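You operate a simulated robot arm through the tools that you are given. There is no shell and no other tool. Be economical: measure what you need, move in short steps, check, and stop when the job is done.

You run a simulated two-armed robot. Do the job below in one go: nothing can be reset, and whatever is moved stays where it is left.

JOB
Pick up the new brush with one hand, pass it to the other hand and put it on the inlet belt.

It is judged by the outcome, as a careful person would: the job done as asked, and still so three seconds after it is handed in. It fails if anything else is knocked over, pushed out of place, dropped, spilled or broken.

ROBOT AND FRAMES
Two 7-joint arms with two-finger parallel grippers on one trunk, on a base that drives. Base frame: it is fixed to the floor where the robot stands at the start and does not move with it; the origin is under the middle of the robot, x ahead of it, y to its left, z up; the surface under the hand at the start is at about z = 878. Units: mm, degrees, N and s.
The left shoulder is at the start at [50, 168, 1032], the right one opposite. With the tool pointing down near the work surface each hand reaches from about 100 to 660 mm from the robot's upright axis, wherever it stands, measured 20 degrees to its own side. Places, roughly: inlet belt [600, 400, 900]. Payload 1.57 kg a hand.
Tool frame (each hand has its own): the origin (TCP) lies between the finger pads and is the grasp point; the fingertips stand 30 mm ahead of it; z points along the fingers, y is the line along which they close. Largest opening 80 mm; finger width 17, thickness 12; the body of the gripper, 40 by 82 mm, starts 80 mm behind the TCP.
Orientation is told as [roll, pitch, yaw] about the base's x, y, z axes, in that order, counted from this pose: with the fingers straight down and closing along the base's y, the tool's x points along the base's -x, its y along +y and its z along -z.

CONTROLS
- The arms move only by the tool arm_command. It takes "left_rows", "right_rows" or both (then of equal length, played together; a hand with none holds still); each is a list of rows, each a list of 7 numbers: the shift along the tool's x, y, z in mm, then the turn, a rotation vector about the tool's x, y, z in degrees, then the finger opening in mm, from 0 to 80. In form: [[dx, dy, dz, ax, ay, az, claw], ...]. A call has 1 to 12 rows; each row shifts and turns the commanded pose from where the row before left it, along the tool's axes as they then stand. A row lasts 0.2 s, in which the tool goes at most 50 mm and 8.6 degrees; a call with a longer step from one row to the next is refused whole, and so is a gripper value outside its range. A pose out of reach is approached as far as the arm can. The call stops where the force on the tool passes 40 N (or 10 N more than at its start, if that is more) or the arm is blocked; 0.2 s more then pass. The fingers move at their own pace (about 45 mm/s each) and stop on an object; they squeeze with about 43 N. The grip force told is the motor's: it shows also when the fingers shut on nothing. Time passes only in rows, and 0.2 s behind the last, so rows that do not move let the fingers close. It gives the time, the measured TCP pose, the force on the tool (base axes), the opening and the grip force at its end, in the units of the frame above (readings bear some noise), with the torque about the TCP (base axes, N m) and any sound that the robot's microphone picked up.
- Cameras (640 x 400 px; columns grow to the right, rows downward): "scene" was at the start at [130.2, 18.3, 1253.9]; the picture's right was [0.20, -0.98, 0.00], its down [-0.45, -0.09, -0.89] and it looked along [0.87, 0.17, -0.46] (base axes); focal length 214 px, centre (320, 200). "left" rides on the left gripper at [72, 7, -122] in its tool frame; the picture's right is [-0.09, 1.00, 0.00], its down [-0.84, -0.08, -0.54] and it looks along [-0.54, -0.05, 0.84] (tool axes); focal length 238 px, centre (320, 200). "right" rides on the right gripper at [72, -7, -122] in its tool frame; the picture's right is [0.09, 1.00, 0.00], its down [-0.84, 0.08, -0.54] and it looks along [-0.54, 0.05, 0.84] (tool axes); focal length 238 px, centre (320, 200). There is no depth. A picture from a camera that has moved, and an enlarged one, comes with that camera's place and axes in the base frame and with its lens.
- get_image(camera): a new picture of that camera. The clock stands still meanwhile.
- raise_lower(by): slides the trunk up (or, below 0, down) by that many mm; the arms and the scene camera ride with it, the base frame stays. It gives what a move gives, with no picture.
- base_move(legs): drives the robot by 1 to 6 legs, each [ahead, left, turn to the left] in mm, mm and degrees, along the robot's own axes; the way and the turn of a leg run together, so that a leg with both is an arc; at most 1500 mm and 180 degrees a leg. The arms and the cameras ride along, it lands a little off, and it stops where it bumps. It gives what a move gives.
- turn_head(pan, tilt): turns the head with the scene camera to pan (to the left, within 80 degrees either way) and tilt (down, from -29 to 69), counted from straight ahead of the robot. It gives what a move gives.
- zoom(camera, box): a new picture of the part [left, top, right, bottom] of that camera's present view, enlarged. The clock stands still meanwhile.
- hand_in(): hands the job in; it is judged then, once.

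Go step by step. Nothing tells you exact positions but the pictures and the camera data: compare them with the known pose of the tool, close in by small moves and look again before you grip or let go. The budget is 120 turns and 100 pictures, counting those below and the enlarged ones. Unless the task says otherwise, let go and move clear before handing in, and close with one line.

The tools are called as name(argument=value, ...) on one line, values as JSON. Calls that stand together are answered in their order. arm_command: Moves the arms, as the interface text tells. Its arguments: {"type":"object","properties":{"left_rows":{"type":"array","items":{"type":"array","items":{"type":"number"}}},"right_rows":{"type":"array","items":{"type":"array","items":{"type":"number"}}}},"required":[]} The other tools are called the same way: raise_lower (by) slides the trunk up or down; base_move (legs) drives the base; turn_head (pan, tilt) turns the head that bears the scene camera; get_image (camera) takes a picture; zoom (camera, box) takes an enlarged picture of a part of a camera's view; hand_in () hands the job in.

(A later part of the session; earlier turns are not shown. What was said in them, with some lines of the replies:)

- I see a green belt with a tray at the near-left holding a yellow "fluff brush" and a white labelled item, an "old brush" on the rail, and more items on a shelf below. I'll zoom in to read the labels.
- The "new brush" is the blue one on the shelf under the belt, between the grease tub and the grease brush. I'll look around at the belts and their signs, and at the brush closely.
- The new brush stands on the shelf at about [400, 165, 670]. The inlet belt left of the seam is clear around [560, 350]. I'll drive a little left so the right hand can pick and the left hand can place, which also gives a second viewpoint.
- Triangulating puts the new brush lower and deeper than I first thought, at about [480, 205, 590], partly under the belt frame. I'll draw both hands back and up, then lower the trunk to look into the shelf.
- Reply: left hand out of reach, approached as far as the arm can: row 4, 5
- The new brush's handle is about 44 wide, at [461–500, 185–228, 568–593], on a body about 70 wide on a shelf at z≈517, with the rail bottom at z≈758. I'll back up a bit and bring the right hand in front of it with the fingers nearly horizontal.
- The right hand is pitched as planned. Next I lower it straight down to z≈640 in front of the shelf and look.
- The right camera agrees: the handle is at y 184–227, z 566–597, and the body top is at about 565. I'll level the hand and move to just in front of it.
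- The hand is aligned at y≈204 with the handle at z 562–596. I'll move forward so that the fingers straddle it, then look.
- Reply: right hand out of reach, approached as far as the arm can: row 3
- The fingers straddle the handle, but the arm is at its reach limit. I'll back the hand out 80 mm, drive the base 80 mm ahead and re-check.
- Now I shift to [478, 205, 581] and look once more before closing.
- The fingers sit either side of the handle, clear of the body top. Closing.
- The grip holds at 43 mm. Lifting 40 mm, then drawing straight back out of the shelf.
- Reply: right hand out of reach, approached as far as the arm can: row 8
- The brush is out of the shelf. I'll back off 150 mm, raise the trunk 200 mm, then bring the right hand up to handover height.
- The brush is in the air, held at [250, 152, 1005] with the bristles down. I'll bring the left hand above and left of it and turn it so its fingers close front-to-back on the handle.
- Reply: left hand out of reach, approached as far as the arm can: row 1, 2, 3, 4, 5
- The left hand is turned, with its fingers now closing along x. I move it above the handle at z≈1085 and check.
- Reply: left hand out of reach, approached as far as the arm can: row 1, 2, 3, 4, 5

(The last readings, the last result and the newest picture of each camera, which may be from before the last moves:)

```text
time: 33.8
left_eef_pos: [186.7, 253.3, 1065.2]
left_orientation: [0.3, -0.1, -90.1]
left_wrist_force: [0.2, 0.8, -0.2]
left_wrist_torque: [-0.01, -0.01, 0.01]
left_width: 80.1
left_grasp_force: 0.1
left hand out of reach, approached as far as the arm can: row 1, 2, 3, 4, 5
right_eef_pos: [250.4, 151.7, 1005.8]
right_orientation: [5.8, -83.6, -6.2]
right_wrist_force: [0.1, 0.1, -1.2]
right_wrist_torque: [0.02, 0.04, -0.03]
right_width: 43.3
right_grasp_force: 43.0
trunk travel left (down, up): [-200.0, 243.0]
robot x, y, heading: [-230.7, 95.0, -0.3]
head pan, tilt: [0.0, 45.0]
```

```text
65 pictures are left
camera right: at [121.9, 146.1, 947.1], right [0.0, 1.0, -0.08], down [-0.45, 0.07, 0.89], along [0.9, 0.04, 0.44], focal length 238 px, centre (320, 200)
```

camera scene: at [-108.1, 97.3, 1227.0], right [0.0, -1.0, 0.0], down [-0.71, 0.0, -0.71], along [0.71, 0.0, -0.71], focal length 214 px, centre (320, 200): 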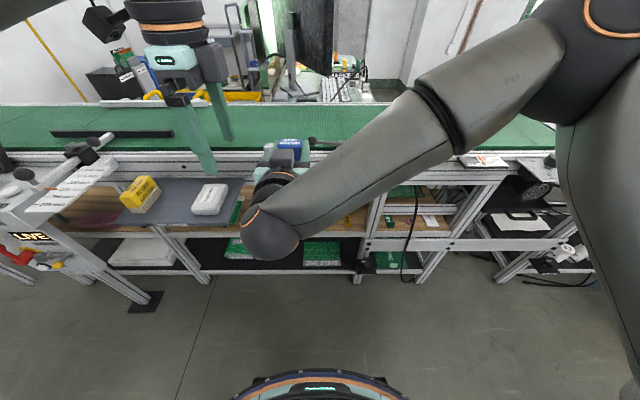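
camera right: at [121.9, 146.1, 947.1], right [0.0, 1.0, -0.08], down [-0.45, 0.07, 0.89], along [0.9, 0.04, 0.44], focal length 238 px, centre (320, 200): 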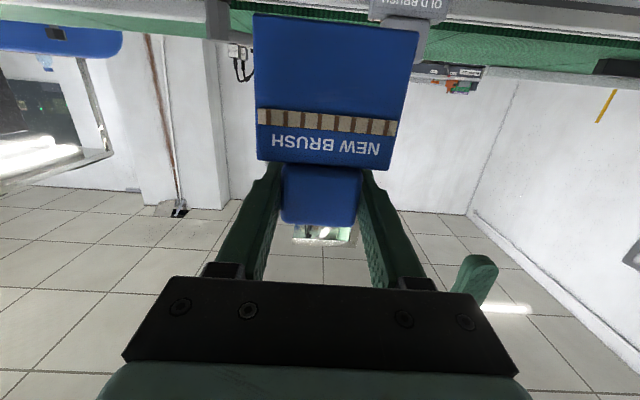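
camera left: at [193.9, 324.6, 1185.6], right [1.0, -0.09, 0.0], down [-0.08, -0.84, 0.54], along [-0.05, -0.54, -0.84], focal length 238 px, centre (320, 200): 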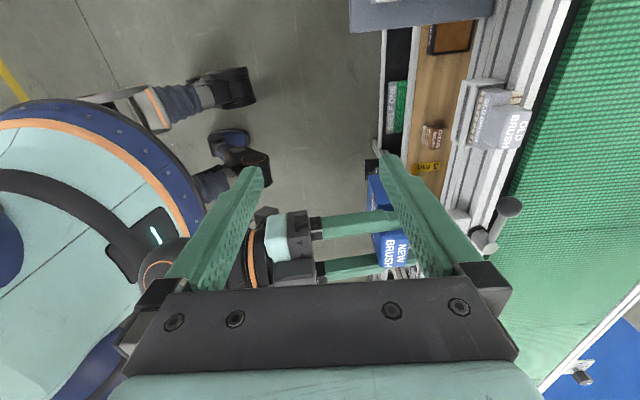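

The left hand reached its limit at this height. I'll lower the handover: the right hand comes down 130 mm, the left 100 mm, then I see how the left responds.

arm_command(right_rows=[[32.3, 0, 3.5, 0, 0, 0, 20], [32.3, 0, 3.5, 0, 0, 0, 20], [32.3, 0, 3.5, 0, 0, 0, 20], [32.3, 0, 3.5, 0, 0, 0, 20]])

arm_command(left_rows=[[0, 0, 25, 0, 0, 0, 80], [0, 0, 25, 0, 0, 0, 80], [0, 0, 25, 0, 0, 0, 80], [0, 0, 25, 0, 0, 0, 80]])

```text
time: 34.8
left_eef_pos: [186.3, 254.2, 1065.5]
left_orientation: [0.1, -0.1, -90.0]
left_wrist_force: [0.9, 0.1, 0.0]
left_wrist_torque: [0.03, 0.03, 0.01]
left_width: 79.9
left_grasp_force: 0.2
right_eef_pos: [247.4, 153.4, 874.4]
right_orientation: [6.5, -83.6, -6.7]
right_wrist_force: [0.3, -1.2, -1.0]
right_wrist_torque: [0.0, -0.02, -0.04]
right_width: 43.1
right_grasp_force: 43.0
trunk travel left (down, up): [-200.0, 243.0]
robot x, y, heading: [-230.1, 95.1, -0.1]
head pan, tilt: [0.0, 45.0]
```

```text
time: 35.8
left_eef_pos: [187.4, 254.8, 963.3]
left_orientation: [0.2, -0.1, -90.3]
left_wrist_force: [0.0, 0.1, -0.4]
left_wrist_torque: [-0.03, 0.01, -0.01]
left_width: 80.1
left_grasp_force: 0.0
right_eef_pos: [248.8, 153.1, 876.6]
right_orientation: [5.9, -83.6, -6.3]
right_wrist_force: [-1.1, -0.6, -0.8]
right_wrist_torque: [-0.03, 0.0, 0.01]
right_width: 43.1
right_grasp_force: 43.3
trunk travel left (down, up): [-200.0, 243.0]
robot x, y, heading: [-230.7, 95.2, -0.3]
head pan, tilt: [0.0, 45.0]
```

arm_command(left_rows=[[-25.3, 16.3, 0, 0, 0, 0, 80], [-25.3, 16.3, 0, 0, 0, 0, 80], [-25.3, 16.3, 0, 0, 0, 0, 80], [-25.3, 16.3, 0, 0, 0, 0, 80]])

get_image(camera="left")

get_image(camera="scene")

```text
time: 36.8
left_eef_pos: [202.1, 229.7, 964.7]
left_orientation: [0.1, -0.2, -90.1]
left_wrist_force: [0.3, -0.3, -0.7]
left_wrist_torque: [0.0, -0.01, -0.02]
left_width: 79.9
left_grasp_force: 0.0
left hand out of reach, approached as far as the arm can: row 2, 3, 4
right_eef_pos: [248.0, 154.5, 874.5]
right_orientation: [6.0, -83.5, -6.3]
right_wrist_force: [1.2, 0.2, -1.2]
right_wrist_torque: [-0.01, -0.01, 0.01]
right_width: 43.0
right_grasp_force: 42.8
trunk travel left (down, up): [-200.0, 243.0]
robot x, y, heading: [-229.6, 99.6, -0.0]
head pan, tilt: [0.0, 45.0]
```

```text
64 pictures are left
camera left: at [208.7, 301.8, 1086.2], right [1.0, -0.1, 0.0], down [-0.08, -0.84, 0.54], along [-0.05, -0.54, -0.84], focal length 238 px, centre (320, 200)
```

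left: 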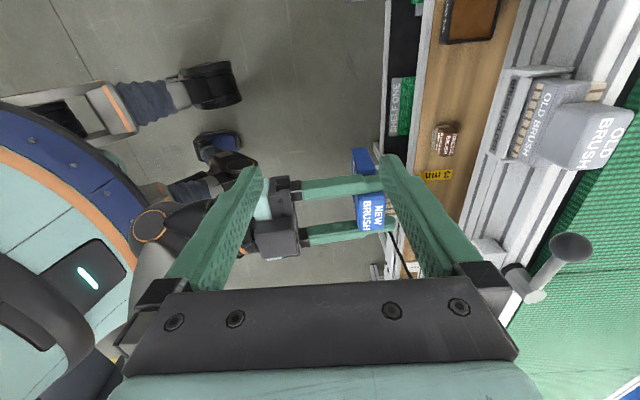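

```text
63 pictures are left
camera scene: at [-108.1, 97.3, 1227.0], right [0.0, -1.0, 0.0], down [-0.71, 0.0, -0.71], along [0.71, 0.0, -0.71], focal length 214 px, centre (320, 200)
```

scene: 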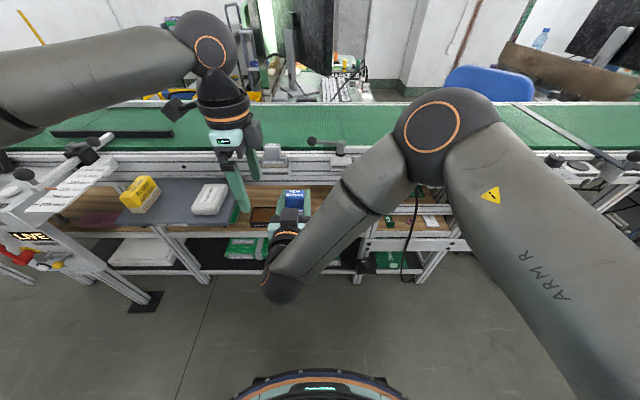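

The left arm can't go further right in this orientation, so I'll bring the brush to it: the right hand moves to about [193, 242, 875] under the left hand.

arm_command(right_rows=[[1.5, 22, -13.7, 0, 0, 0, 20], [1.5, 22, -13.7, 0, 0, 0, 20], [1.5, 22, -13.7, 0, 0, 0, 20], [1.5, 22, -13.7, 0, 0, 0, 20]])

get_image(camera="left")

get_image(camera="right")

get_image(camera="scene")

```text
time: 37.8
left_eef_pos: [201.6, 230.9, 965.9]
left_orientation: [0.1, -0.1, -90.1]
left_wrist_force: [0.2, -0.2, 0.1]
left_wrist_torque: [0.0, 0.03, -0.01]
left_width: 79.8
left_grasp_force: 0.0
right_eef_pos: [195.1, 239.2, 880.3]
right_orientation: [5.5, -83.5, -5.6]
right_wrist_force: [-0.2, -0.3, -0.6]
right_wrist_torque: [0.02, 0.01, 0.02]
right_width: 43.6
right_grasp_force: 43.4
trunk travel left (down, up): [-200.0, 243.0]
robot x, y, heading: [-226.9, 99.8, -0.1]
head pan, tilt: [0.0, 45.0]
```

```text
62 pictures are left
camera left: at [208.6, 301.8, 1086.3], right [1.0, -0.1, 0.0], down [-0.08, -0.84, 0.54], along [-0.05, -0.54, -0.84], focal length 238 px, centre (320, 200)
```

left: 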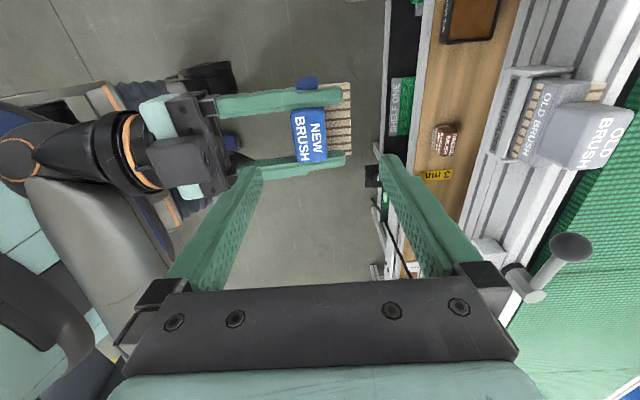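

```text
61 pictures are left
camera right: at [65.9, 234.0, 821.8], right [-0.01, 1.0, -0.08], down [-0.44, 0.07, 0.89], along [0.9, 0.04, 0.44], focal length 238 px, centre (320, 200)
```

right: 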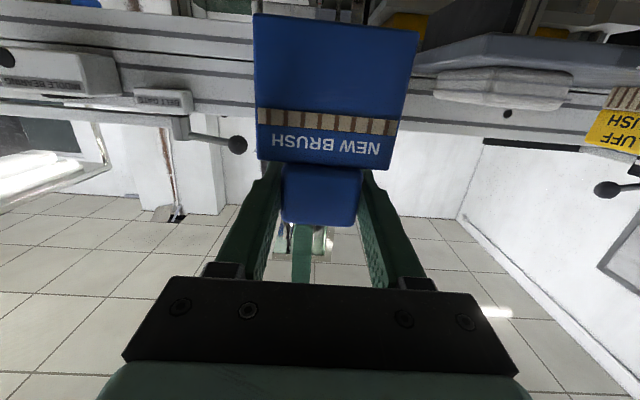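

```text
60 pictures are left
camera scene: at [-108.2, 97.3, 1227.1], right [0.0, -1.0, 0.0], down [-0.71, 0.0, -0.71], along [0.71, 0.0, -0.71], focal length 214 px, centre (320, 200)
```

scene: 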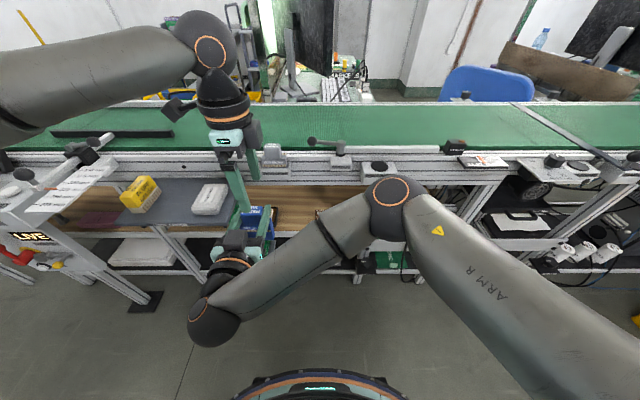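

The handle top is now seen at x 180–210, y≈240, top at z≈895. I'll correct the left hand sideways, then lower it in two stages over the handle.

arm_command(left_rows=[[9, -6.6, 0, 0, 0, 0, 70], [0, 0, 15, 0, 0, 0, 70], [0, 0, 15, 0, 0, 0, 70]])

get_image(camera="left")

get_image(camera="right")

```text
time: 38.5
left_eef_pos: [195.8, 239.4, 935.6]
left_orientation: [0.2, -0.1, -90.2]
left_wrist_force: [0.0, 1.0, 0.8]
left_wrist_torque: [0.02, 0.01, 0.03]
left_width: 69.9
left_grasp_force: 0.1
right_eef_pos: [195.1, 239.9, 879.0]
right_orientation: [5.9, -83.4, -6.0]
right_wrist_force: [0.0, 0.3, -0.9]
right_wrist_torque: [0.03, 0.01, 0.0]
right_width: 43.2
right_grasp_force: 42.7
trunk travel left (down, up): [-200.0, 243.0]
robot x, y, heading: [-230.1, 98.7, -0.1]
head pan, tilt: [0.0, 45.0]
```

```text
59 pictures are left
camera left: at [201.6, 311.2, 1056.4], right [1.0, -0.1, 0.0], down [-0.08, -0.84, 0.54], along [-0.05, -0.54, -0.84], focal length 238 px, centre (320, 200)
```

left: 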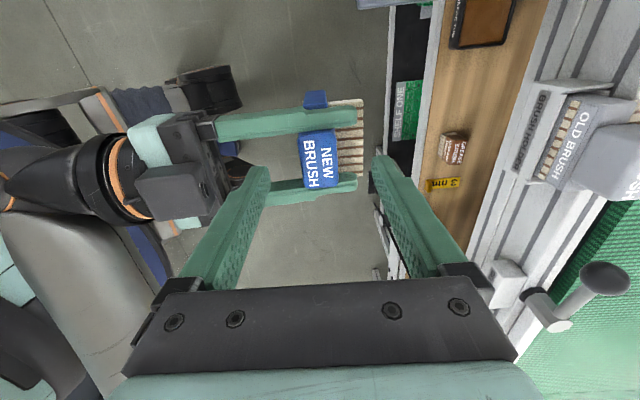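

```text
58 pictures are left
camera right: at [65.9, 233.8, 821.7], right [-0.01, 1.0, -0.08], down [-0.44, 0.07, 0.89], along [0.9, 0.04, 0.44], focal length 238 px, centre (320, 200)
```

right: 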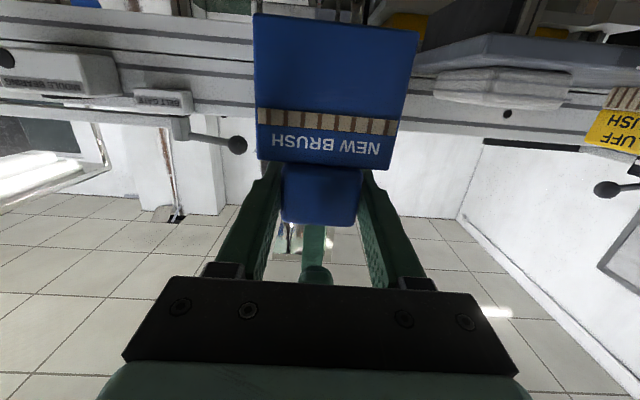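

Aligned. Lowering 34 mm to put the fingertips near the handle's lower edge.

arm_command(left_rows=[[1, -0.5, 12, 0, 0, 0, 70], [1, 0, 11, 0, 0, 0, 70], [0, 0, 11, 0, 0, 0, 70]])

get_image(camera="left")

get_image(camera="right")

```text
time: 39.4
left_eef_pos: [196.0, 239.3, 901.7]
left_orientation: [0.1, -0.1, -90.2]
left_wrist_force: [0.4, -0.5, -0.6]
left_wrist_torque: [0.02, -0.01, -0.03]
left_width: 70.1
left_grasp_force: 0.1
right_eef_pos: [194.4, 240.5, 880.7]
right_orientation: [5.9, -83.4, -6.1]
right_wrist_force: [-0.6, 0.2, -0.9]
right_wrist_torque: [0.01, 0.0, 0.0]
right_width: 43.5
right_grasp_force: 43.0
trunk travel left (down, up): [-200.0, 243.0]
robot x, y, heading: [-233.2, 93.3, 0.0]
head pan, tilt: [0.0, 45.0]
```

```text
57 pictures are left
camera left: at [202.3, 312.5, 1023.1], right [1.0, -0.1, 0.0], down [-0.08, -0.84, 0.54], along [-0.05, -0.54, -0.84], focal length 238 px, centre (320, 200)
```

left: 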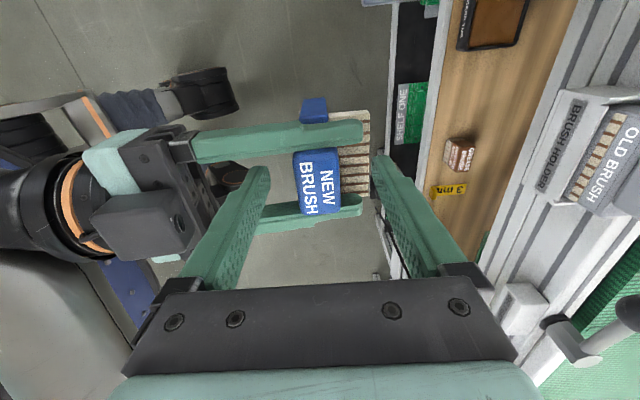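

```text
56 pictures are left
camera right: at [66.0, 233.9, 821.7], right [-0.01, 1.0, -0.08], down [-0.44, 0.07, 0.89], along [0.9, 0.04, 0.44], focal length 238 px, centre (320, 200)
```

right: 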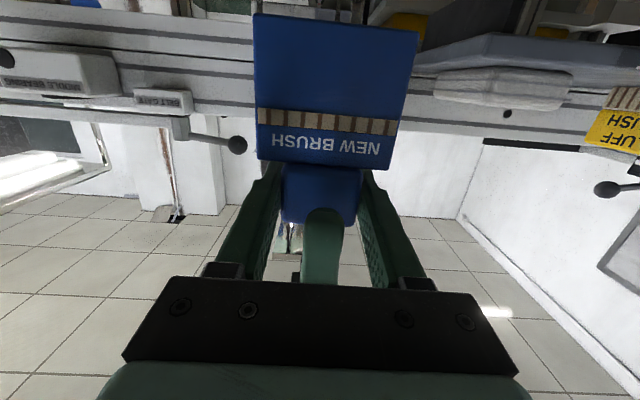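

The front finger sits in front of the handle, the other behind it. Down 4 mm more and close the left hand.

arm_command(left_rows=[[0, 0, 4, 0, 0, 0, 70], [0, 0, 0, 0, 0, 0, 55], [0, 0, 0, 0, 0, 0, 40], [0, 0, 0, 0, 0, 0, 25], [0, 0, 0, 0, 0, 0, 10], [0, 0, 0, 0, 0, 0, 10], [0, 0, 0, 0, 0, 0, 10]])

get_image(camera="left")

get_image(camera="right")

```text
time: 41.0
left_eef_pos: [194.7, 239.6, 897.0]
left_orientation: [0.1, 0.1, -90.2]
left_wrist_force: [-4.8, -1.7, 1.6]
left_wrist_torque: [0.01, 0.42, 0.01]
left_width: 26.7
left_grasp_force: 37.4
right_eef_pos: [194.8, 238.9, 879.5]
right_orientation: [5.7, -83.5, -6.0]
right_wrist_force: [4.6, 0.2, -2.6]
right_wrist_torque: [-0.01, -0.32, -0.01]
right_width: 43.2
right_grasp_force: 43.0
trunk travel left (down, up): [-200.0, 243.0]
robot x, y, heading: [-231.2, 98.5, 0.0]
head pan, tilt: [0.0, 45.0]
```

```text
55 pictures are left
camera left: at [201.4, 311.7, 1019.3], right [1.0, -0.1, 0.0], down [-0.08, -0.84, 0.54], along [-0.05, -0.54, -0.84], focal length 238 px, centre (320, 200)
```

left: 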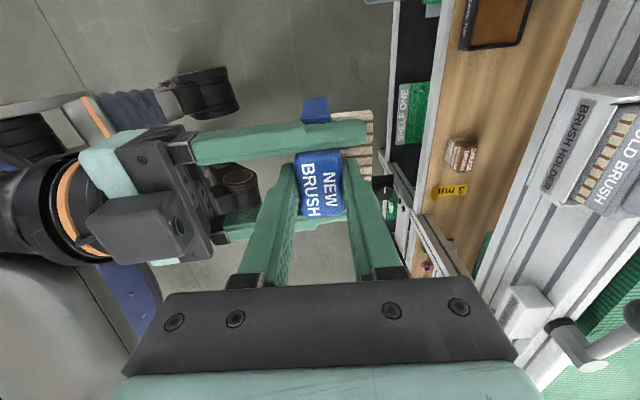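

```text
54 pictures are left
camera right: at [66.2, 233.8, 821.6], right [-0.01, 1.0, -0.08], down [-0.44, 0.07, 0.89], along [0.9, 0.04, 0.44], focal length 238 px, centre (320, 200)
```

right: 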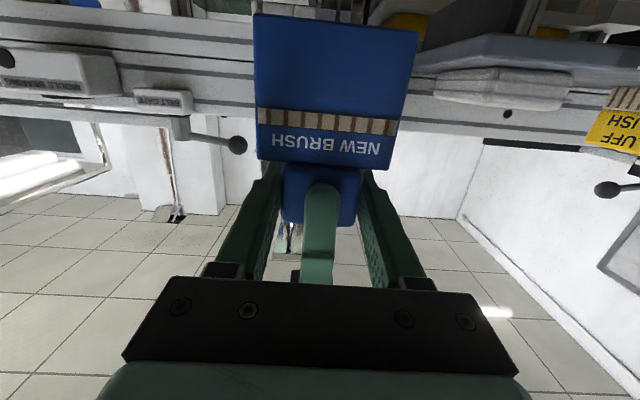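

The left hand holds the handle with 37 N. I open the right hand and draw it straight back.

arm_command(right_rows=[[0, 0, 0, 0, 0, 0, 55], [0, 0, 0, 0, 0, 0, 70], [0, 0, 0, 0, 0, 0, 76], [0, 0, 0, 0, 0, 0, 76]], left_rows=[[0, 0, 0, 0, 0, 0, 10], [0, 0, 0, 0, 0, 0, 10], [0, 0, 0, 0, 0, 0, 10], [0, 0, 0, 0, 0, 0, 10]])

get_image(camera="left")

arm_command(right_rows=[[1.7, 0, -15, 0, 0, 0, 76], [1.7, 0, -15, 0, 0, 0, 76], [1.7, 0, -15, 0, 0, 0, 76]])

get_image(camera="right")

```text
time: 42.0
left_eef_pos: [195.3, 240.6, 898.7]
left_orientation: [0.1, 0.0, -90.3]
left_wrist_force: [0.1, 0.3, -0.5]
left_wrist_torque: [0.0, 0.0, 0.0]
left_width: 27.0
left_grasp_force: 38.1
right_eef_pos: [195.2, 239.0, 880.1]
right_orientation: [5.9, -83.4, -6.2]
right_wrist_force: [0.6, -0.2, 0.5]
right_wrist_torque: [0.02, -0.03, 0.02]
right_width: 76.0
right_grasp_force: 0.1
trunk travel left (down, up): [-200.0, 243.0]
robot x, y, heading: [-231.7, 97.0, -0.1]
head pan, tilt: [0.0, 45.0]
```

```text
53 pictures are left
camera left: at [201.6, 311.9, 1019.4], right [1.0, -0.1, 0.0], down [-0.08, -0.84, 0.54], along [-0.05, -0.54, -0.84], focal length 238 px, centre (320, 200)
```

left: 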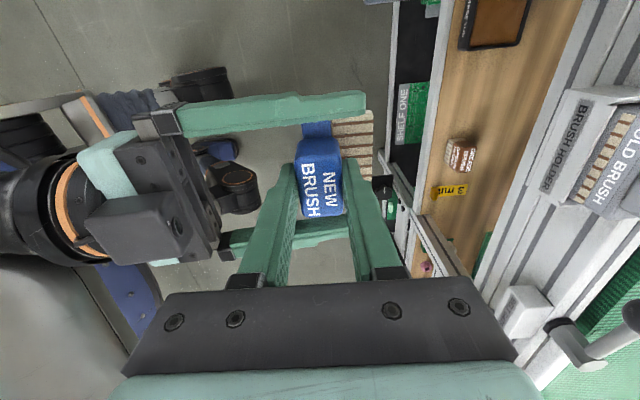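

```text
time: 42.8
left_eef_pos: [194.5, 240.5, 898.2]
left_orientation: [0.2, 0.1, -90.2]
left_wrist_force: [-1.0, -0.2, 0.2]
left_wrist_torque: [0.0, 0.03, -0.02]
left_width: 27.1
left_grasp_force: 37.7
right_eef_pos: [173.9, 230.6, 878.9]
right_orientation: [6.0, -83.4, -6.0]
right_wrist_force: [0.9, -0.2, -0.5]
right_wrist_torque: [0.05, -0.01, 0.0]
right_width: 76.0
right_grasp_force: 0.0
right hand out of reach, approached as far as the arm can: row 1, 2, 3
trunk travel left (down, up): [-200.0, 243.0]
robot x, y, heading: [-230.9, 98.5, -0.3]
head pan, tilt: [0.0, 45.0]
```

```text
52 pictures are left
camera right: at [44.9, 224.1, 821.0], right [-0.01, 1.0, -0.08], down [-0.44, 0.07, 0.89], along [0.9, 0.04, 0.44], focal length 238 px, centre (320, 200)
```

right: 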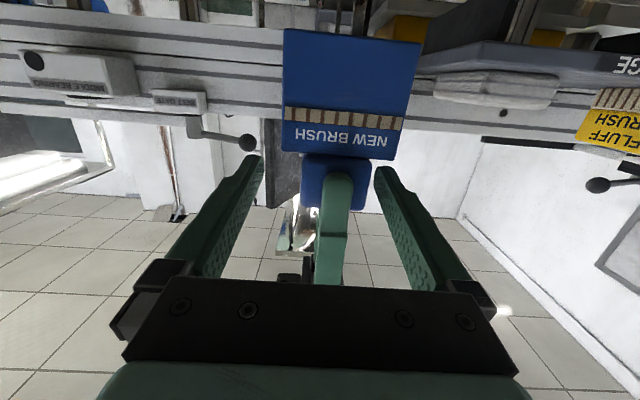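

The right hand's retreat is limited here, so I move the left hand with the brush forward (+x), out of the open right fingers.

arm_command(left_rows=[[0, 15, 0, 0, 0, 0, 10], [0, 15, 0, 0, 0, 0, 10], [0, 15, 0, 0, 0, 0, 10]])

get_image(camera="right")

```text
time: 43.5
left_eef_pos: [233.3, 248.9, 899.1]
left_orientation: [0.2, -0.1, -90.2]
left_wrist_force: [0.2, -0.2, 0.2]
left_wrist_torque: [0.02, 0.0, -0.04]
left_width: 27.3
left_grasp_force: 37.9
left hand out of reach, approached as far as the arm can: row 3
right_eef_pos: [173.0, 228.6, 879.5]
right_orientation: [6.0, -83.5, -6.1]
right_wrist_force: [0.4, 0.9, 0.1]
right_wrist_torque: [-0.01, 0.02, 0.01]
right_width: 75.8
right_grasp_force: 0.1
trunk travel left (down, up): [-200.0, 243.0]
robot x, y, heading: [-232.9, 97.1, -0.2]
head pan, tilt: [0.0, 45.0]
```

```text
51 pictures are left
camera right: at [45.0, 224.3, 821.1], right [-0.01, 1.0, -0.08], down [-0.44, 0.07, 0.89], along [0.9, 0.04, 0.44], focal length 238 px, centre (320, 200)
```

right: 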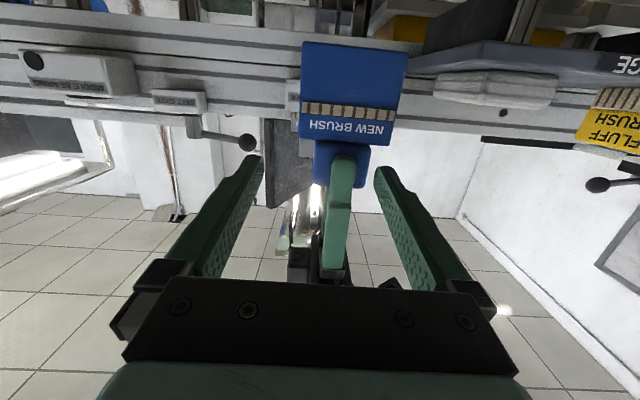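

The tips are just clear. I'll pitch the right hand down, which swings its tips back, and then withdraw it.

arm_command(right_rows=[[0, 0, 0, 0, 8.4, 0, 76], [0, 0, 0, 0, 8.4, 0, 76], [0, 0, 0, 0, 8.4, 0, 76], [0, 0, 0, 0, 8.4, 0, 76], [12.4, 0, -15.6, 0, 0, 0, 76], [12.4, 0, -15.6, 0, 0, 0, 76], [12.4, 0, -15.6, 0, 0, 0, 76]])

get_image(camera="right")

get_image(camera="left")

get_image(camera="scene")

```text
time: 45.1
left_eef_pos: [233.5, 247.5, 898.2]
left_orientation: [0.2, -0.2, -90.2]
left_wrist_force: [-0.5, 0.5, -0.2]
left_wrist_torque: [-0.03, 0.01, -0.04]
left_width: 27.0
left_grasp_force: 37.9
right_eef_pos: [113.4, 230.7, 880.6]
right_orientation: [1.1, -50.0, -1.1]
right_wrist_force: [0.7, 0.7, 0.0]
right_wrist_torque: [0.0, 0.01, -0.02]
right_width: 76.0
right_grasp_force: 0.1
trunk travel left (down, up): [-200.0, 243.0]
robot x, y, heading: [-230.9, 96.4, -0.0]
head pan, tilt: [0.0, 45.0]
```

```text
50 pictures are left
camera right: at [-25.2, 224.3, 903.4], right [-0.05, 1.0, -0.06], down [0.12, 0.07, 0.99], along [0.99, 0.05, -0.13], focal length 238 px, centre (320, 200)
```

right: 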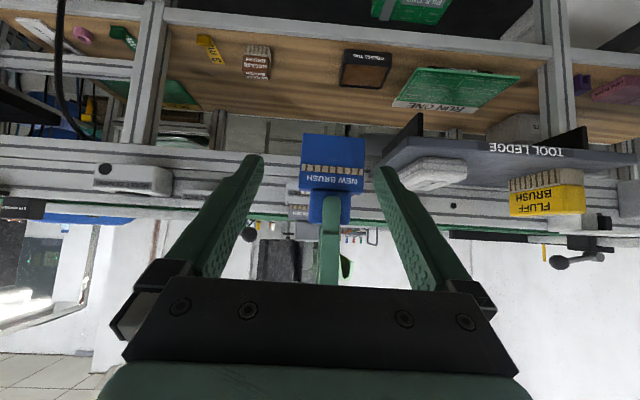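

```text
49 pictures are left
camera left: at [239.6, 319.5, 1019.4], right [1.0, -0.1, 0.0], down [-0.08, -0.84, 0.54], along [-0.05, -0.54, -0.84], focal length 238 px, centre (320, 200)
```

left: 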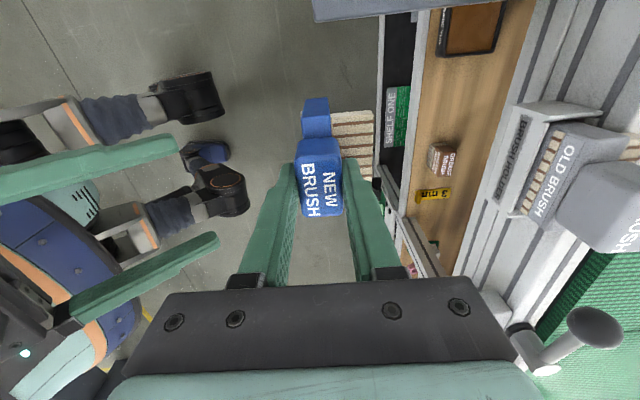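

```text
48 pictures are left
camera scene: at [-108.2, 97.3, 1227.1], right [0.0, -1.0, 0.0], down [-0.71, 0.0, -0.71], along [0.71, 0.0, -0.71], focal length 214 px, centre (320, 200)
```

scene: 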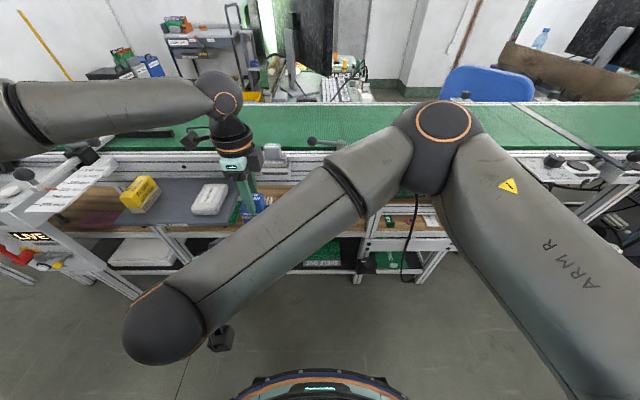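

The left hand alone holds the brush. I'll move the right hand away to the right and turn it down, then raise the trunk 200 mm for clearance.

arm_command(right_rows=[[0, -40, 0, 0, 0, 0, 76], [0, -40, 0, 0, 0, 0, 76], [0, -40, 0, 0, 0, 0, 76], [0, -40, 0, 0, 8.4, 0, 76], [0, -40, 0, 0, 8.4, 0, 76], [0, -30, 0, 0, 8.4, 0, 76], [0, -20, 0, 0, 8.4, 0, 76], [0, 0, 0, 0, 8.4, 0, 76], [0, 0, 0, 0, 8, 0, 76]])

raise_lower(by=200)

arm_command(left_rows=[[0, 0, 0, 0, 0, -8.2, 10], [0, 0, 0, 0, 0, -8.2, 10], [0, 0, 0, 0, 0, -8.2, 10], [0, 0, 0, 0, 0, -8.2, 10], [0, 0, 0, 0, 0, -8.2, 10], [0, 0, 0, 0, 0, -8.2, 10], [0, 0, 0, 0, 0, -8.2, 10], [0, 0, 0, 0, 0, -8.2, 10], [0, 0, 0, 0, 0, -8.2, 10], [0, 0, 0, 0, 0, -8.2, 10], [0, 0, 0, 0, 0, -8.1, 10]])

get_image(camera="scene")

get_image(camera="left")

```text
time: 47.1
left_eef_pos: [233.6, 248.3, 896.7]
left_orientation: [0.1, -0.1, -90.2]
left_wrist_force: [0.7, -0.4, -0.1]
left_wrist_torque: [0.03, -0.01, 0.02]
left_width: 27.1
left_grasp_force: 37.9
right_eef_pos: [113.4, -20.5, 880.0]
right_orientation: [0.7, 0.1, -0.4]
right_wrist_force: [-0.5, 1.2, 0.8]
right_wrist_torque: [0.02, -0.03, 0.02]
right_width: 75.9
right_grasp_force: 0.0
trunk travel left (down, up): [-200.0, 243.0]
robot x, y, heading: [-231.2, 93.4, -0.2]
head pan, tilt: [0.0, 45.0]
```

```text
time: 49.3
left_eef_pos: [232.9, 247.5, 1098.0]
left_orientation: [0.2, 0.0, -90.2]
left_wrist_force: [-0.6, 0.8, -0.8]
left_wrist_torque: [0.03, -0.02, -0.02]
left_width: 27.2
left_grasp_force: 37.2
right_eef_pos: [114.0, -18.7, 1079.2]
right_orientation: [0.8, -0.1, -0.4]
right_wrist_force: [0.0, -0.3, 0.3]
right_wrist_torque: [0.01, 0.01, 0.0]
right_width: 76.1
right_grasp_force: 0.0
trunk travel left (down, up): [-400.0, 43.0]
robot x, y, heading: [-229.4, 98.0, -0.2]
head pan, tilt: [0.0, 45.0]
```

```text
time: 51.7
left_eef_pos: [232.5, 248.6, 1098.1]
left_orientation: [-0.1, -0.2, 0.1]
left_wrist_force: [0.3, -0.2, -1.7]
left_wrist_torque: [-0.02, -0.02, -0.01]
left_width: 27.1
left_grasp_force: 37.1
right_eef_pos: [112.5, -18.7, 1080.0]
right_orientation: [0.8, 0.0, -0.3]
right_wrist_force: [-0.1, 0.3, -0.7]
right_wrist_torque: [-0.01, -0.02, 0.01]
right_width: 76.3
right_grasp_force: 0.0
trunk travel left (down, up): [-400.0, 43.0]
robot x, y, heading: [-230.7, 97.8, -0.1]
head pan, tilt: [0.0, 45.0]
```

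```text
47 pictures are left
camera scene: at [-108.1, 97.3, 1427.0], right [0.0, -1.0, 0.0], down [-0.71, 0.0, -0.71], along [0.71, 0.0, -0.71], focal length 214 px, centre (320, 200)
```

scene: 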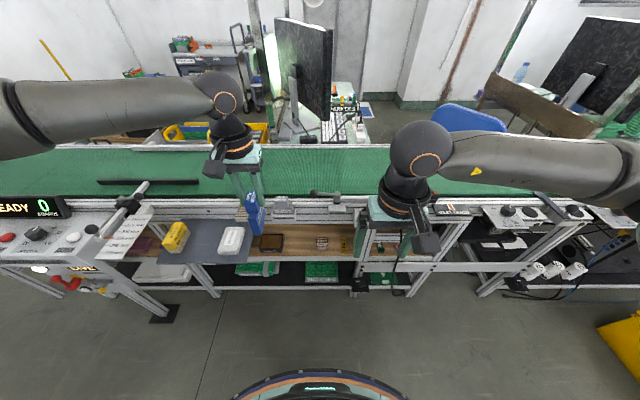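

```text
46 pictures are left
camera left: at [160.8, 254.3, 1219.6], right [0.09, 1.0, 0.0], down [0.84, -0.08, 0.54], along [0.54, -0.05, -0.84], focal length 238 px, centre (320, 200)
```

left: 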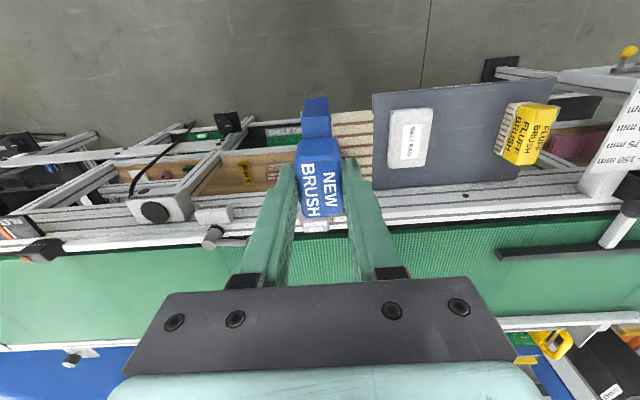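

The brush hangs level at z≥1008, well above the belt fittings. I drive forward 230 mm and then extend the left hand over the inlet belt.

base_move(legs=[[230, 0, 0]])

arm_command(left_rows=[[-28, 25, 0, 0, 0, 0, 10], [-28, 25, 0, 0, 0, 0, 10], [-28, 25, 0, 0, 0, 0, 10], [-28, 25, 0, 0, 0, 0, 10]])

get_image(camera="left")

get_image(camera="scene")

```text
time: 53.4
left_eef_pos: [458.5, 246.7, 1097.6]
left_orientation: [0.0, -0.1, -0.3]
left_wrist_force: [0.9, -0.3, -1.0]
left_wrist_torque: [0.01, 0.01, 0.01]
left_width: 27.1
left_grasp_force: 37.5
right_eef_pos: [338.8, -21.6, 1078.6]
right_orientation: [0.7, 0.0, -0.4]
right_wrist_force: [0.8, 0.0, -0.4]
right_wrist_torque: [0.02, 0.04, 0.02]
right_width: 76.0
right_grasp_force: 0.0
trunk travel left (down, up): [-400.0, 43.0]
robot x, y, heading: [-3.2, 94.4, -0.2]
head pan, tilt: [0.0, 45.0]
```

```text
time: 54.4
left_eef_pos: [547.3, 360.4, 1098.4]
left_orientation: [-0.2, -0.3, -0.2]
left_wrist_force: [0.2, 0.4, -0.7]
left_wrist_torque: [-0.01, 0.07, 0.0]
left_width: 26.9
left_grasp_force: 38.1
left hand out of reach, approached as far as the arm can: row 2, 3, 4
right_eef_pos: [338.6, -20.4, 1079.8]
right_orientation: [0.6, 0.0, -0.4]
right_wrist_force: [0.2, 0.4, 0.0]
right_wrist_torque: [0.01, 0.03, -0.02]
right_width: 76.2
right_grasp_force: 0.1
trunk travel left (down, up): [-400.0, 43.0]
robot x, y, heading: [-1.9, 96.6, -0.3]
head pan, tilt: [0.0, 45.0]
```

```text
45 pictures are left
camera left: at [475.5, 367.5, 1220.4], right [0.1, 1.0, 0.0], down [0.83, -0.08, 0.55], along [0.54, -0.05, -0.84], focal length 238 px, centre (320, 200)
```

left: 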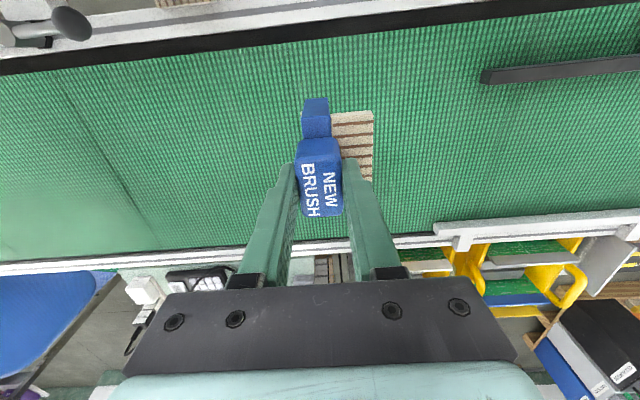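

```text
44 pictures are left
camera scene: at [116.8, 96.6, 1427.0], right [-0.01, -1.0, 0.0], down [-0.71, 0.0, -0.71], along [0.71, 0.0, -0.71], focal length 214 px, centre (320, 200)
```

scene: 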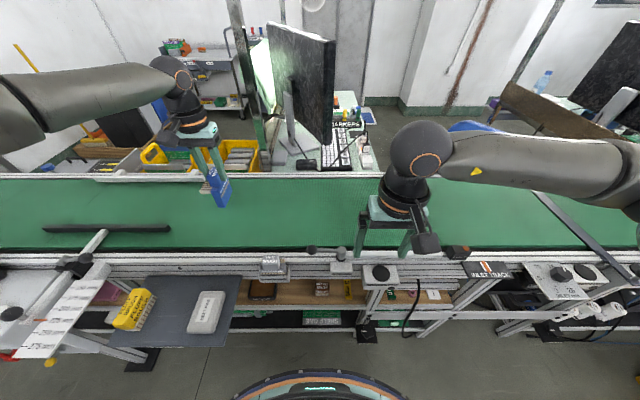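

The brush is over the inlet belt at [547, 360]. I drive 45 mm further to centre it better, then lower the trunk by 115 mm to just above the belt.

base_move(legs=[[45, 0, 0]])

raise_lower(by=-110)

get_image(camera="scene")

get_image(camera="left")

```text
time: 55.3
left_eef_pos: [593.5, 360.4, 1098.7]
left_orientation: [-0.3, -0.2, -0.2]
left_wrist_force: [0.6, 0.4, -0.2]
left_wrist_torque: [-0.01, 0.02, 0.01]
left_width: 27.0
left_grasp_force: 38.0
right_eef_pos: [383.5, -22.0, 1078.5]
right_orientation: [0.7, 0.0, -0.5]
right_wrist_force: [0.5, 0.3, 0.0]
right_wrist_torque: [0.01, 0.02, -0.03]
right_width: 76.0
right_grasp_force: 0.0
trunk travel left (down, up): [-400.0, 43.0]
robot x, y, heading: [43.4, 94.8, -0.5]
head pan, tilt: [0.0, 45.0]
```

```text
time: 56.8
left_eef_pos: [593.4, 359.1, 989.8]
left_orientation: [-0.2, -0.4, -0.2]
left_wrist_force: [0.4, -1.3, 0.3]
left_wrist_torque: [0.04, -0.01, -0.01]
left_width: 27.1
left_grasp_force: 37.4
right_eef_pos: [383.4, -21.5, 968.9]
right_orientation: [0.7, -0.1, -0.4]
right_wrist_force: [-0.1, -0.2, -0.2]
right_wrist_torque: [0.01, 0.0, -0.02]
right_width: 76.0
right_grasp_force: 0.0
trunk travel left (down, up): [-290.0, 153.0]
robot x, y, heading: [37.3, 94.6, -0.4]
head pan, tilt: [0.0, 45.0]
```

```text
43 pictures are left
camera scene: at [161.5, 96.0, 1317.1], right [0.0, -1.0, 0.0], down [-0.71, 0.0, -0.71], along [0.71, 0.0, -0.71], focal length 214 px, centre (320, 200)
```

scene: 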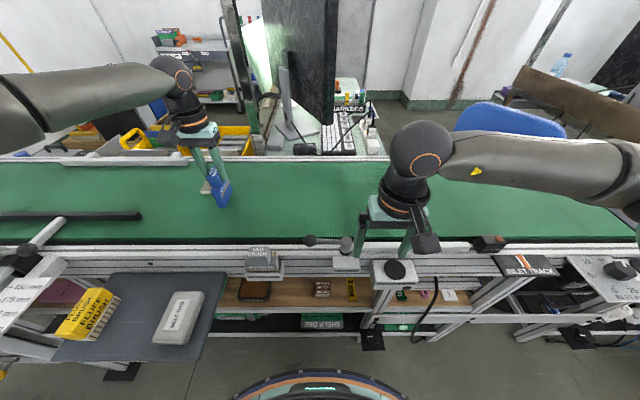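

```text
42 pictures are left
camera left: at [520.1, 366.4, 1110.8], right [0.1, 1.0, 0.0], down [0.83, -0.08, 0.55], along [0.54, -0.05, -0.84], focal length 238 px, centre (320, 200)
```

left: 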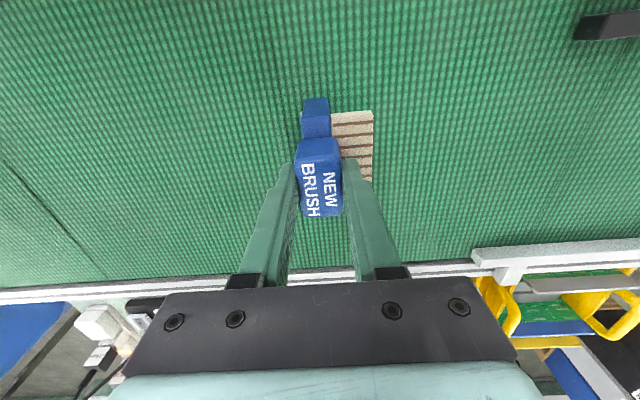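

The brush is about 20 mm above clear belt. Lowering gently with the arm.

arm_command(left_rows=[[0, 0, 4, 0, 0, 0, 10], [0, 0, 4, 0, 0, 0, 10], [0, 0, 4, 0, 0, 0, 10], [0, 0, 2, 0, 0, 0, 10], [0, 0, 0, 0, 0, 0, 10]])

arm_command(left_rows=[[0, 0, 2, 0, 0, 0, 10], [0, 0, 1.5, 0, 0, 0, 10], [0, 0, 0, 0, 0, 0, 10]])

zoom(camera="scene", box=[160, 130, 280, 230])

```text
time: 58.0
left_eef_pos: [591.4, 359.8, 979.6]
left_orientation: [-0.2, -0.7, -0.2]
left_wrist_force: [-0.4, 3.5, 18.4]
left_wrist_torque: [0.34, 0.24, 0.0]
left_width: 26.9
left_grasp_force: 37.7
right_eef_pos: [382.7, -20.5, 970.2]
right_orientation: [0.7, -0.3, -0.4]
right_wrist_force: [0.2, 0.2, -0.4]
right_wrist_torque: [0.0, 0.0, 0.04]
right_width: 76.0
right_grasp_force: 0.1
trunk travel left (down, up): [-290.0, 153.0]
robot x, y, heading: [41.3, 98.5, -0.6]
head pan, tilt: [0.0, 45.0]
```

```text
time: 58.8
left_eef_pos: [590.3, 357.8, 978.1]
left_orientation: [-0.1, -1.3, -0.1]
left_wrist_force: [3.5, 6.1, 34.3]
left_wrist_torque: [0.57, 0.3, 0.05]
left_width: 27.1
left_grasp_force: 37.2
right_eef_pos: [381.5, -21.3, 968.8]
right_orientation: [0.6, -0.2, -0.3]
right_wrist_force: [0.8, -0.2, -0.7]
right_wrist_torque: [0.01, -0.02, 0.01]
right_width: 75.6
right_grasp_force: 0.0
trunk travel left (down, up): [-290.0, 153.0]
robot x, y, heading: [36.2, 96.7, -0.2]
head pan, tilt: [0.0, 45.0]
```

```text
4.00 times, centred on (220, 180) of scene
camera zoom: at [158.9, 95.0, 1317.6], right [0.0, -1.0, 0.0], down [-0.71, 0.0, -0.71], along [0.71, 0.0, -0.71], focal length 858 px, centre (720, 280)
```

zoom: 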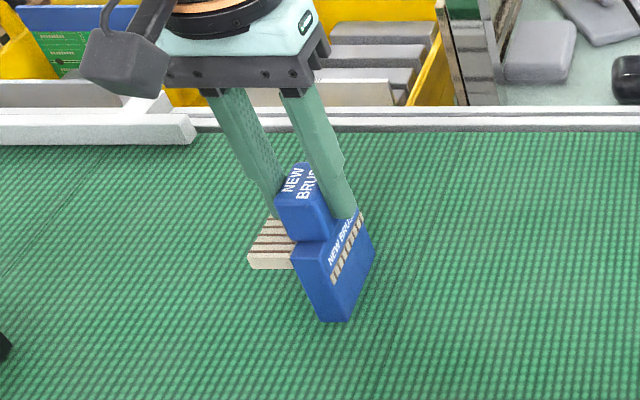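

It is touching the belt with 34 N. I ease up until the contact is light before opening.

arm_command(left_rows=[[0, 0, -1.5, 0, 0, 0, 10], [0, 0, -1.2, 0, 0, 0, 10], [0, 0, 0, 0, 0, 0, 10], [0, 0, 0, 0, 0, 0, 10]])

get_image(camera="left")

```text
time: 59.8
left_eef_pos: [592.7, 359.2, 979.4]
left_orientation: [-0.2, -0.7, -0.2]
left_wrist_force: [4.6, 3.6, 23.9]
left_wrist_torque: [0.26, -0.83, -0.03]
left_width: 26.7
left_grasp_force: 37.9
right_eef_pos: [382.2, -22.5, 969.1]
right_orientation: [0.6, -0.1, -0.5]
right_wrist_force: [0.2, -0.8, 0.3]
right_wrist_torque: [-0.02, 0.01, -0.02]
right_width: 76.0
right_grasp_force: 0.0
trunk travel left (down, up): [-290.0, 153.0]
robot x, y, heading: [38.8, 99.3, -0.2]
head pan, tilt: [0.0, 45.0]
```

```text
40 pictures are left
camera left: at [518.3, 366.3, 1098.9], right [0.1, 1.0, 0.0], down [0.83, -0.08, 0.55], along [0.55, -0.05, -0.83], focal length 238 px, centre (320, 200)
```

left: 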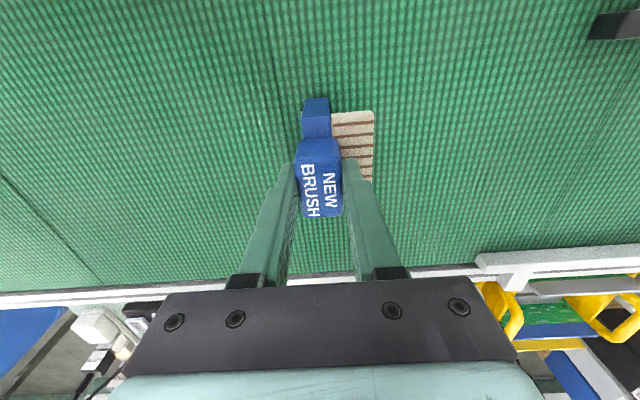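

arm_command(left_rows=[[0, 0, -1.5, 0, 0, 0, 10], [0, 0, 0, 0, 0, 0, 10], [0, 0, 0, 0, 0, 0, 10]])

```text
time: 60.5
left_eef_pos: [591.9, 358.9, 979.2]
left_orientation: [-0.2, -0.5, -0.2]
left_wrist_force: [3.4, 0.4, 17.2]
left_wrist_torque: [0.05, -0.91, -0.02]
left_width: 27.2
left_grasp_force: 37.7
right_eef_pos: [382.5, -21.5, 969.1]
right_orientation: [0.7, -0.2, -0.4]
right_wrist_force: [0.0, -0.3, -0.6]
right_wrist_torque: [0.01, 0.0, 0.0]
right_width: 75.7
right_grasp_force: 0.1
trunk travel left (down, up): [-290.0, 153.0]
robot x, y, heading: [41.3, 96.6, -0.3]
head pan, tilt: [0.0, 45.0]
```

arm_command(left_rows=[[0, 0, -1.5, 0, 0, 0, 10], [0, 0, 0, 0, 0, 0, 10], [0, 0, 0, 0, 0, 0, 10]])

zoom(camera="scene", box=[160, 130, 280, 230])

```text
time: 61.4
left_eef_pos: [590.4, 359.4, 978.6]
left_orientation: [-0.2, -0.4, -0.3]
left_wrist_force: [2.7, -1.3, 11.9]
left_wrist_torque: [-0.07, -0.75, -0.05]
left_width: 27.0
left_grasp_force: 37.7
right_eef_pos: [382.3, -21.8, 968.8]
right_orientation: [0.6, -0.1, -0.4]
right_wrist_force: [0.2, 0.2, 0.6]
right_wrist_torque: [-0.01, -0.01, -0.01]
right_width: 75.7
right_grasp_force: 0.0
trunk travel left (down, up): [-290.0, 153.0]
robot x, y, heading: [40.8, 93.7, -0.4]
head pan, tilt: [0.0, 45.0]
```

```text
4.00 times, centred on (220, 180) of scene
camera zoom: at [160.8, 95.3, 1317.1], right [0.0, -1.0, 0.0], down [-0.71, 0.0, -0.71], along [0.71, 0.0, -0.71], focal length 858 px, centre (720, 280)
```

zoom: 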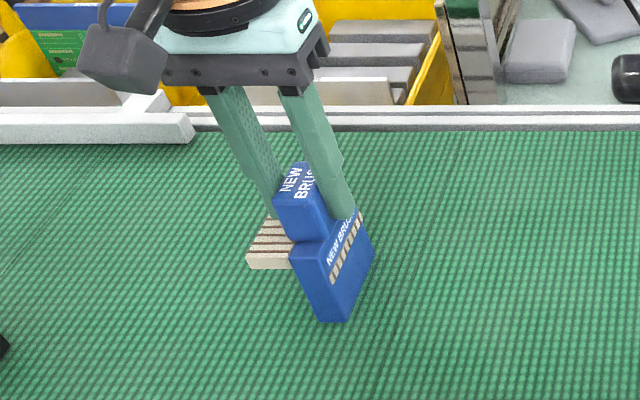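

arm_command(left_rows=[[0, 0, -1.5, 0, 0, 0, 10], [0, 0, 0, 0, 0, 0, 10], [0, 0, 0, 0, 0, 0, 10]])

```text
time: 62.1
left_eef_pos: [592.4, 359.5, 977.4]
left_orientation: [0.0, -0.2, -0.2]
left_wrist_force: [1.3, -1.3, 3.1]
left_wrist_torque: [-0.09, -0.24, -0.09]
left_width: 27.1
left_grasp_force: 37.7
right_eef_pos: [384.2, -20.6, 969.2]
right_orientation: [0.7, -0.1, -0.4]
right_wrist_force: [0.2, -0.1, -1.1]
right_wrist_torque: [-0.01, -0.02, -0.01]
right_width: 76.0
right_grasp_force: 0.1
trunk travel left (down, up): [-290.0, 153.0]
robot x, y, heading: [38.6, 96.0, -0.8]
head pan, tilt: [0.0, 45.0]
```

Contact is now light at 3 N with the brush level. I open slowly, wait, and look.

arm_command(left_rows=[[0, 0, 0, 0, 0, 0, 27], [0, 0, 0, 0, 0, 0, 31], [0, 0, 0, 0, 0, 0, 38], [0, 0, 0, 0, 0, 0, 48], [0, 0, 0, 0, 0, 0, 48]])

zoom(camera="scene", box=[160, 130, 280, 230])

get_image(camera="left")

```text
time: 63.4
left_eef_pos: [591.5, 360.5, 980.0]
left_orientation: [-0.2, -0.4, -0.2]
left_wrist_force: [-0.1, 0.4, -0.5]
left_wrist_torque: [0.03, 0.02, 0.0]
left_width: 48.0
left_grasp_force: 0.0
right_eef_pos: [383.2, -21.3, 969.1]
right_orientation: [0.8, -0.1, -0.4]
right_wrist_force: [0.9, -0.7, 0.5]
right_wrist_torque: [0.0, 0.01, -0.03]
right_width: 76.2
right_grasp_force: 0.1
trunk travel left (down, up): [-290.0, 153.0]
robot x, y, heading: [40.8, 93.2, -0.4]
head pan, tilt: [0.0, 45.0]
```

```text
4.00 times, centred on (220, 180) of scene
camera zoom: at [161.6, 95.9, 1317.1], right [0.0, -1.0, 0.0], down [-0.71, 0.0, -0.71], along [0.71, 0.0, -0.71], focal length 858 px, centre (720, 280)
```

zoom: 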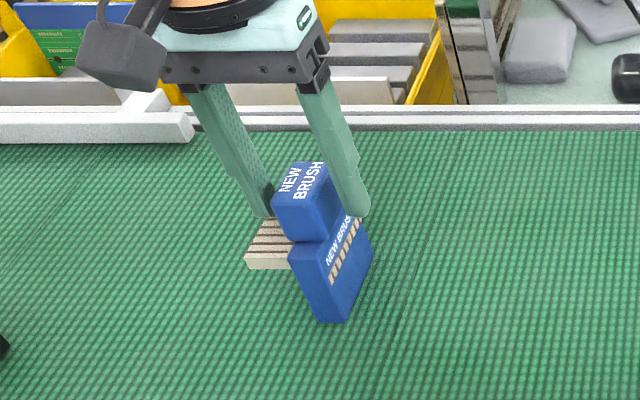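

```text
37 pictures are left
camera left: at [519.6, 366.7, 1100.5], right [0.09, 1.0, 0.0], down [0.83, -0.08, 0.55], along [0.55, -0.05, -0.84], focal length 238 px, centre (320, 200)
```

left: 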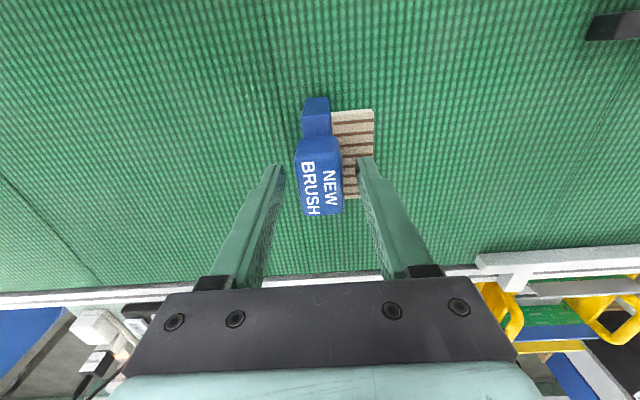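

The brush stands free on the inlet belt. I lift the left hand straight up, clear of it.

arm_command(left_rows=[[0, 0, -10, 0, 0, 0, 48], [0, 0, -20, 0, 0, 0, 48], [0, 0, -25, 0, 0, 0, 50], [0, 0, -25, 0, 0, 0, 50], [10, 0, -25, 0, 0, 0, 50], [30, 0, 0, 0, 0, 0, 50], [30, 0, 0, 0, 0, 0, 50]])

get_image(camera="scene")

get_image(camera="left")

```text
time: 65.0
left_eef_pos: [517.1, 361.9, 1084.2]
left_orientation: [-0.2, -0.4, -0.2]
left_wrist_force: [0.7, -0.6, -0.3]
left_wrist_torque: [0.03, 0.0, 0.02]
left_width: 50.0
left_grasp_force: 0.0
left hand out of reach, approached as far as the arm can: row 4
right_eef_pos: [382.3, -21.3, 968.8]
right_orientation: [0.7, -0.1, -0.5]
right_wrist_force: [-0.2, -0.4, 0.7]
right_wrist_torque: [0.03, 0.04, 0.01]
right_width: 75.8
right_grasp_force: 0.1
trunk travel left (down, up): [-290.0, 153.0]
robot x, y, heading: [39.7, 96.8, -0.2]
head pan, tilt: [0.0, 45.0]
```

```text
36 pictures are left
camera scene: at [161.2, 96.0, 1317.1], right [0.0, -1.0, 0.0], down [-0.71, 0.0, -0.71], along [0.71, 0.0, -0.71], focal length 214 px, centre (320, 200)
```

scene: 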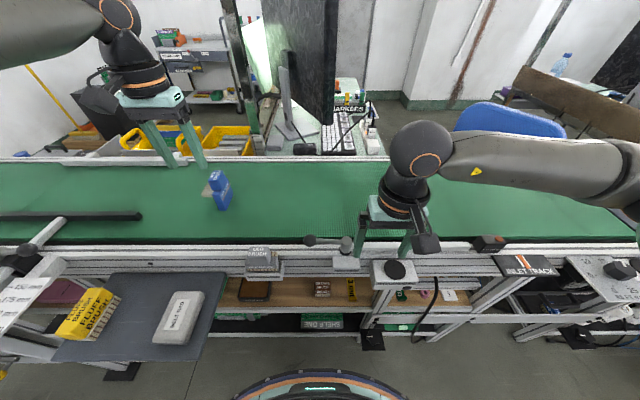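

```text
35 pictures are left
camera left: at [445.5, 367.1, 1204.9], right [0.09, 1.0, 0.0], down [0.83, -0.08, 0.55], along [0.54, -0.05, -0.84], focal length 238 px, centre (320, 200)
```

left: 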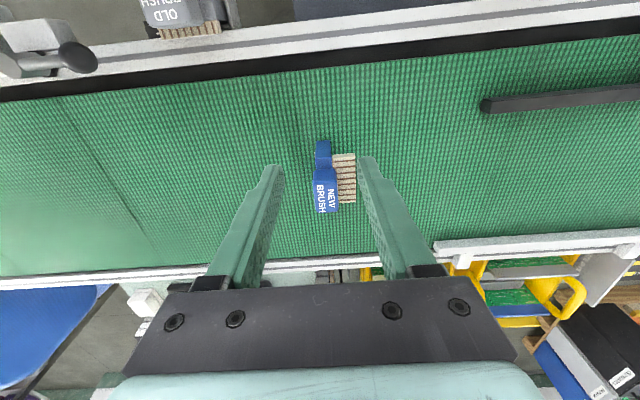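

The new brush stands steady on the inlet belt at about [592, 360]. Both hands are clear, and nothing else has been disturbed as far as I can see, so I'm handing in.

hand_in()

```text
The job is handed in.
```

I picked up the new brush from the lower shelf with the right hand, passed it to the left hand in mid-air and stood it on the inlet belt; I've handed the job in.
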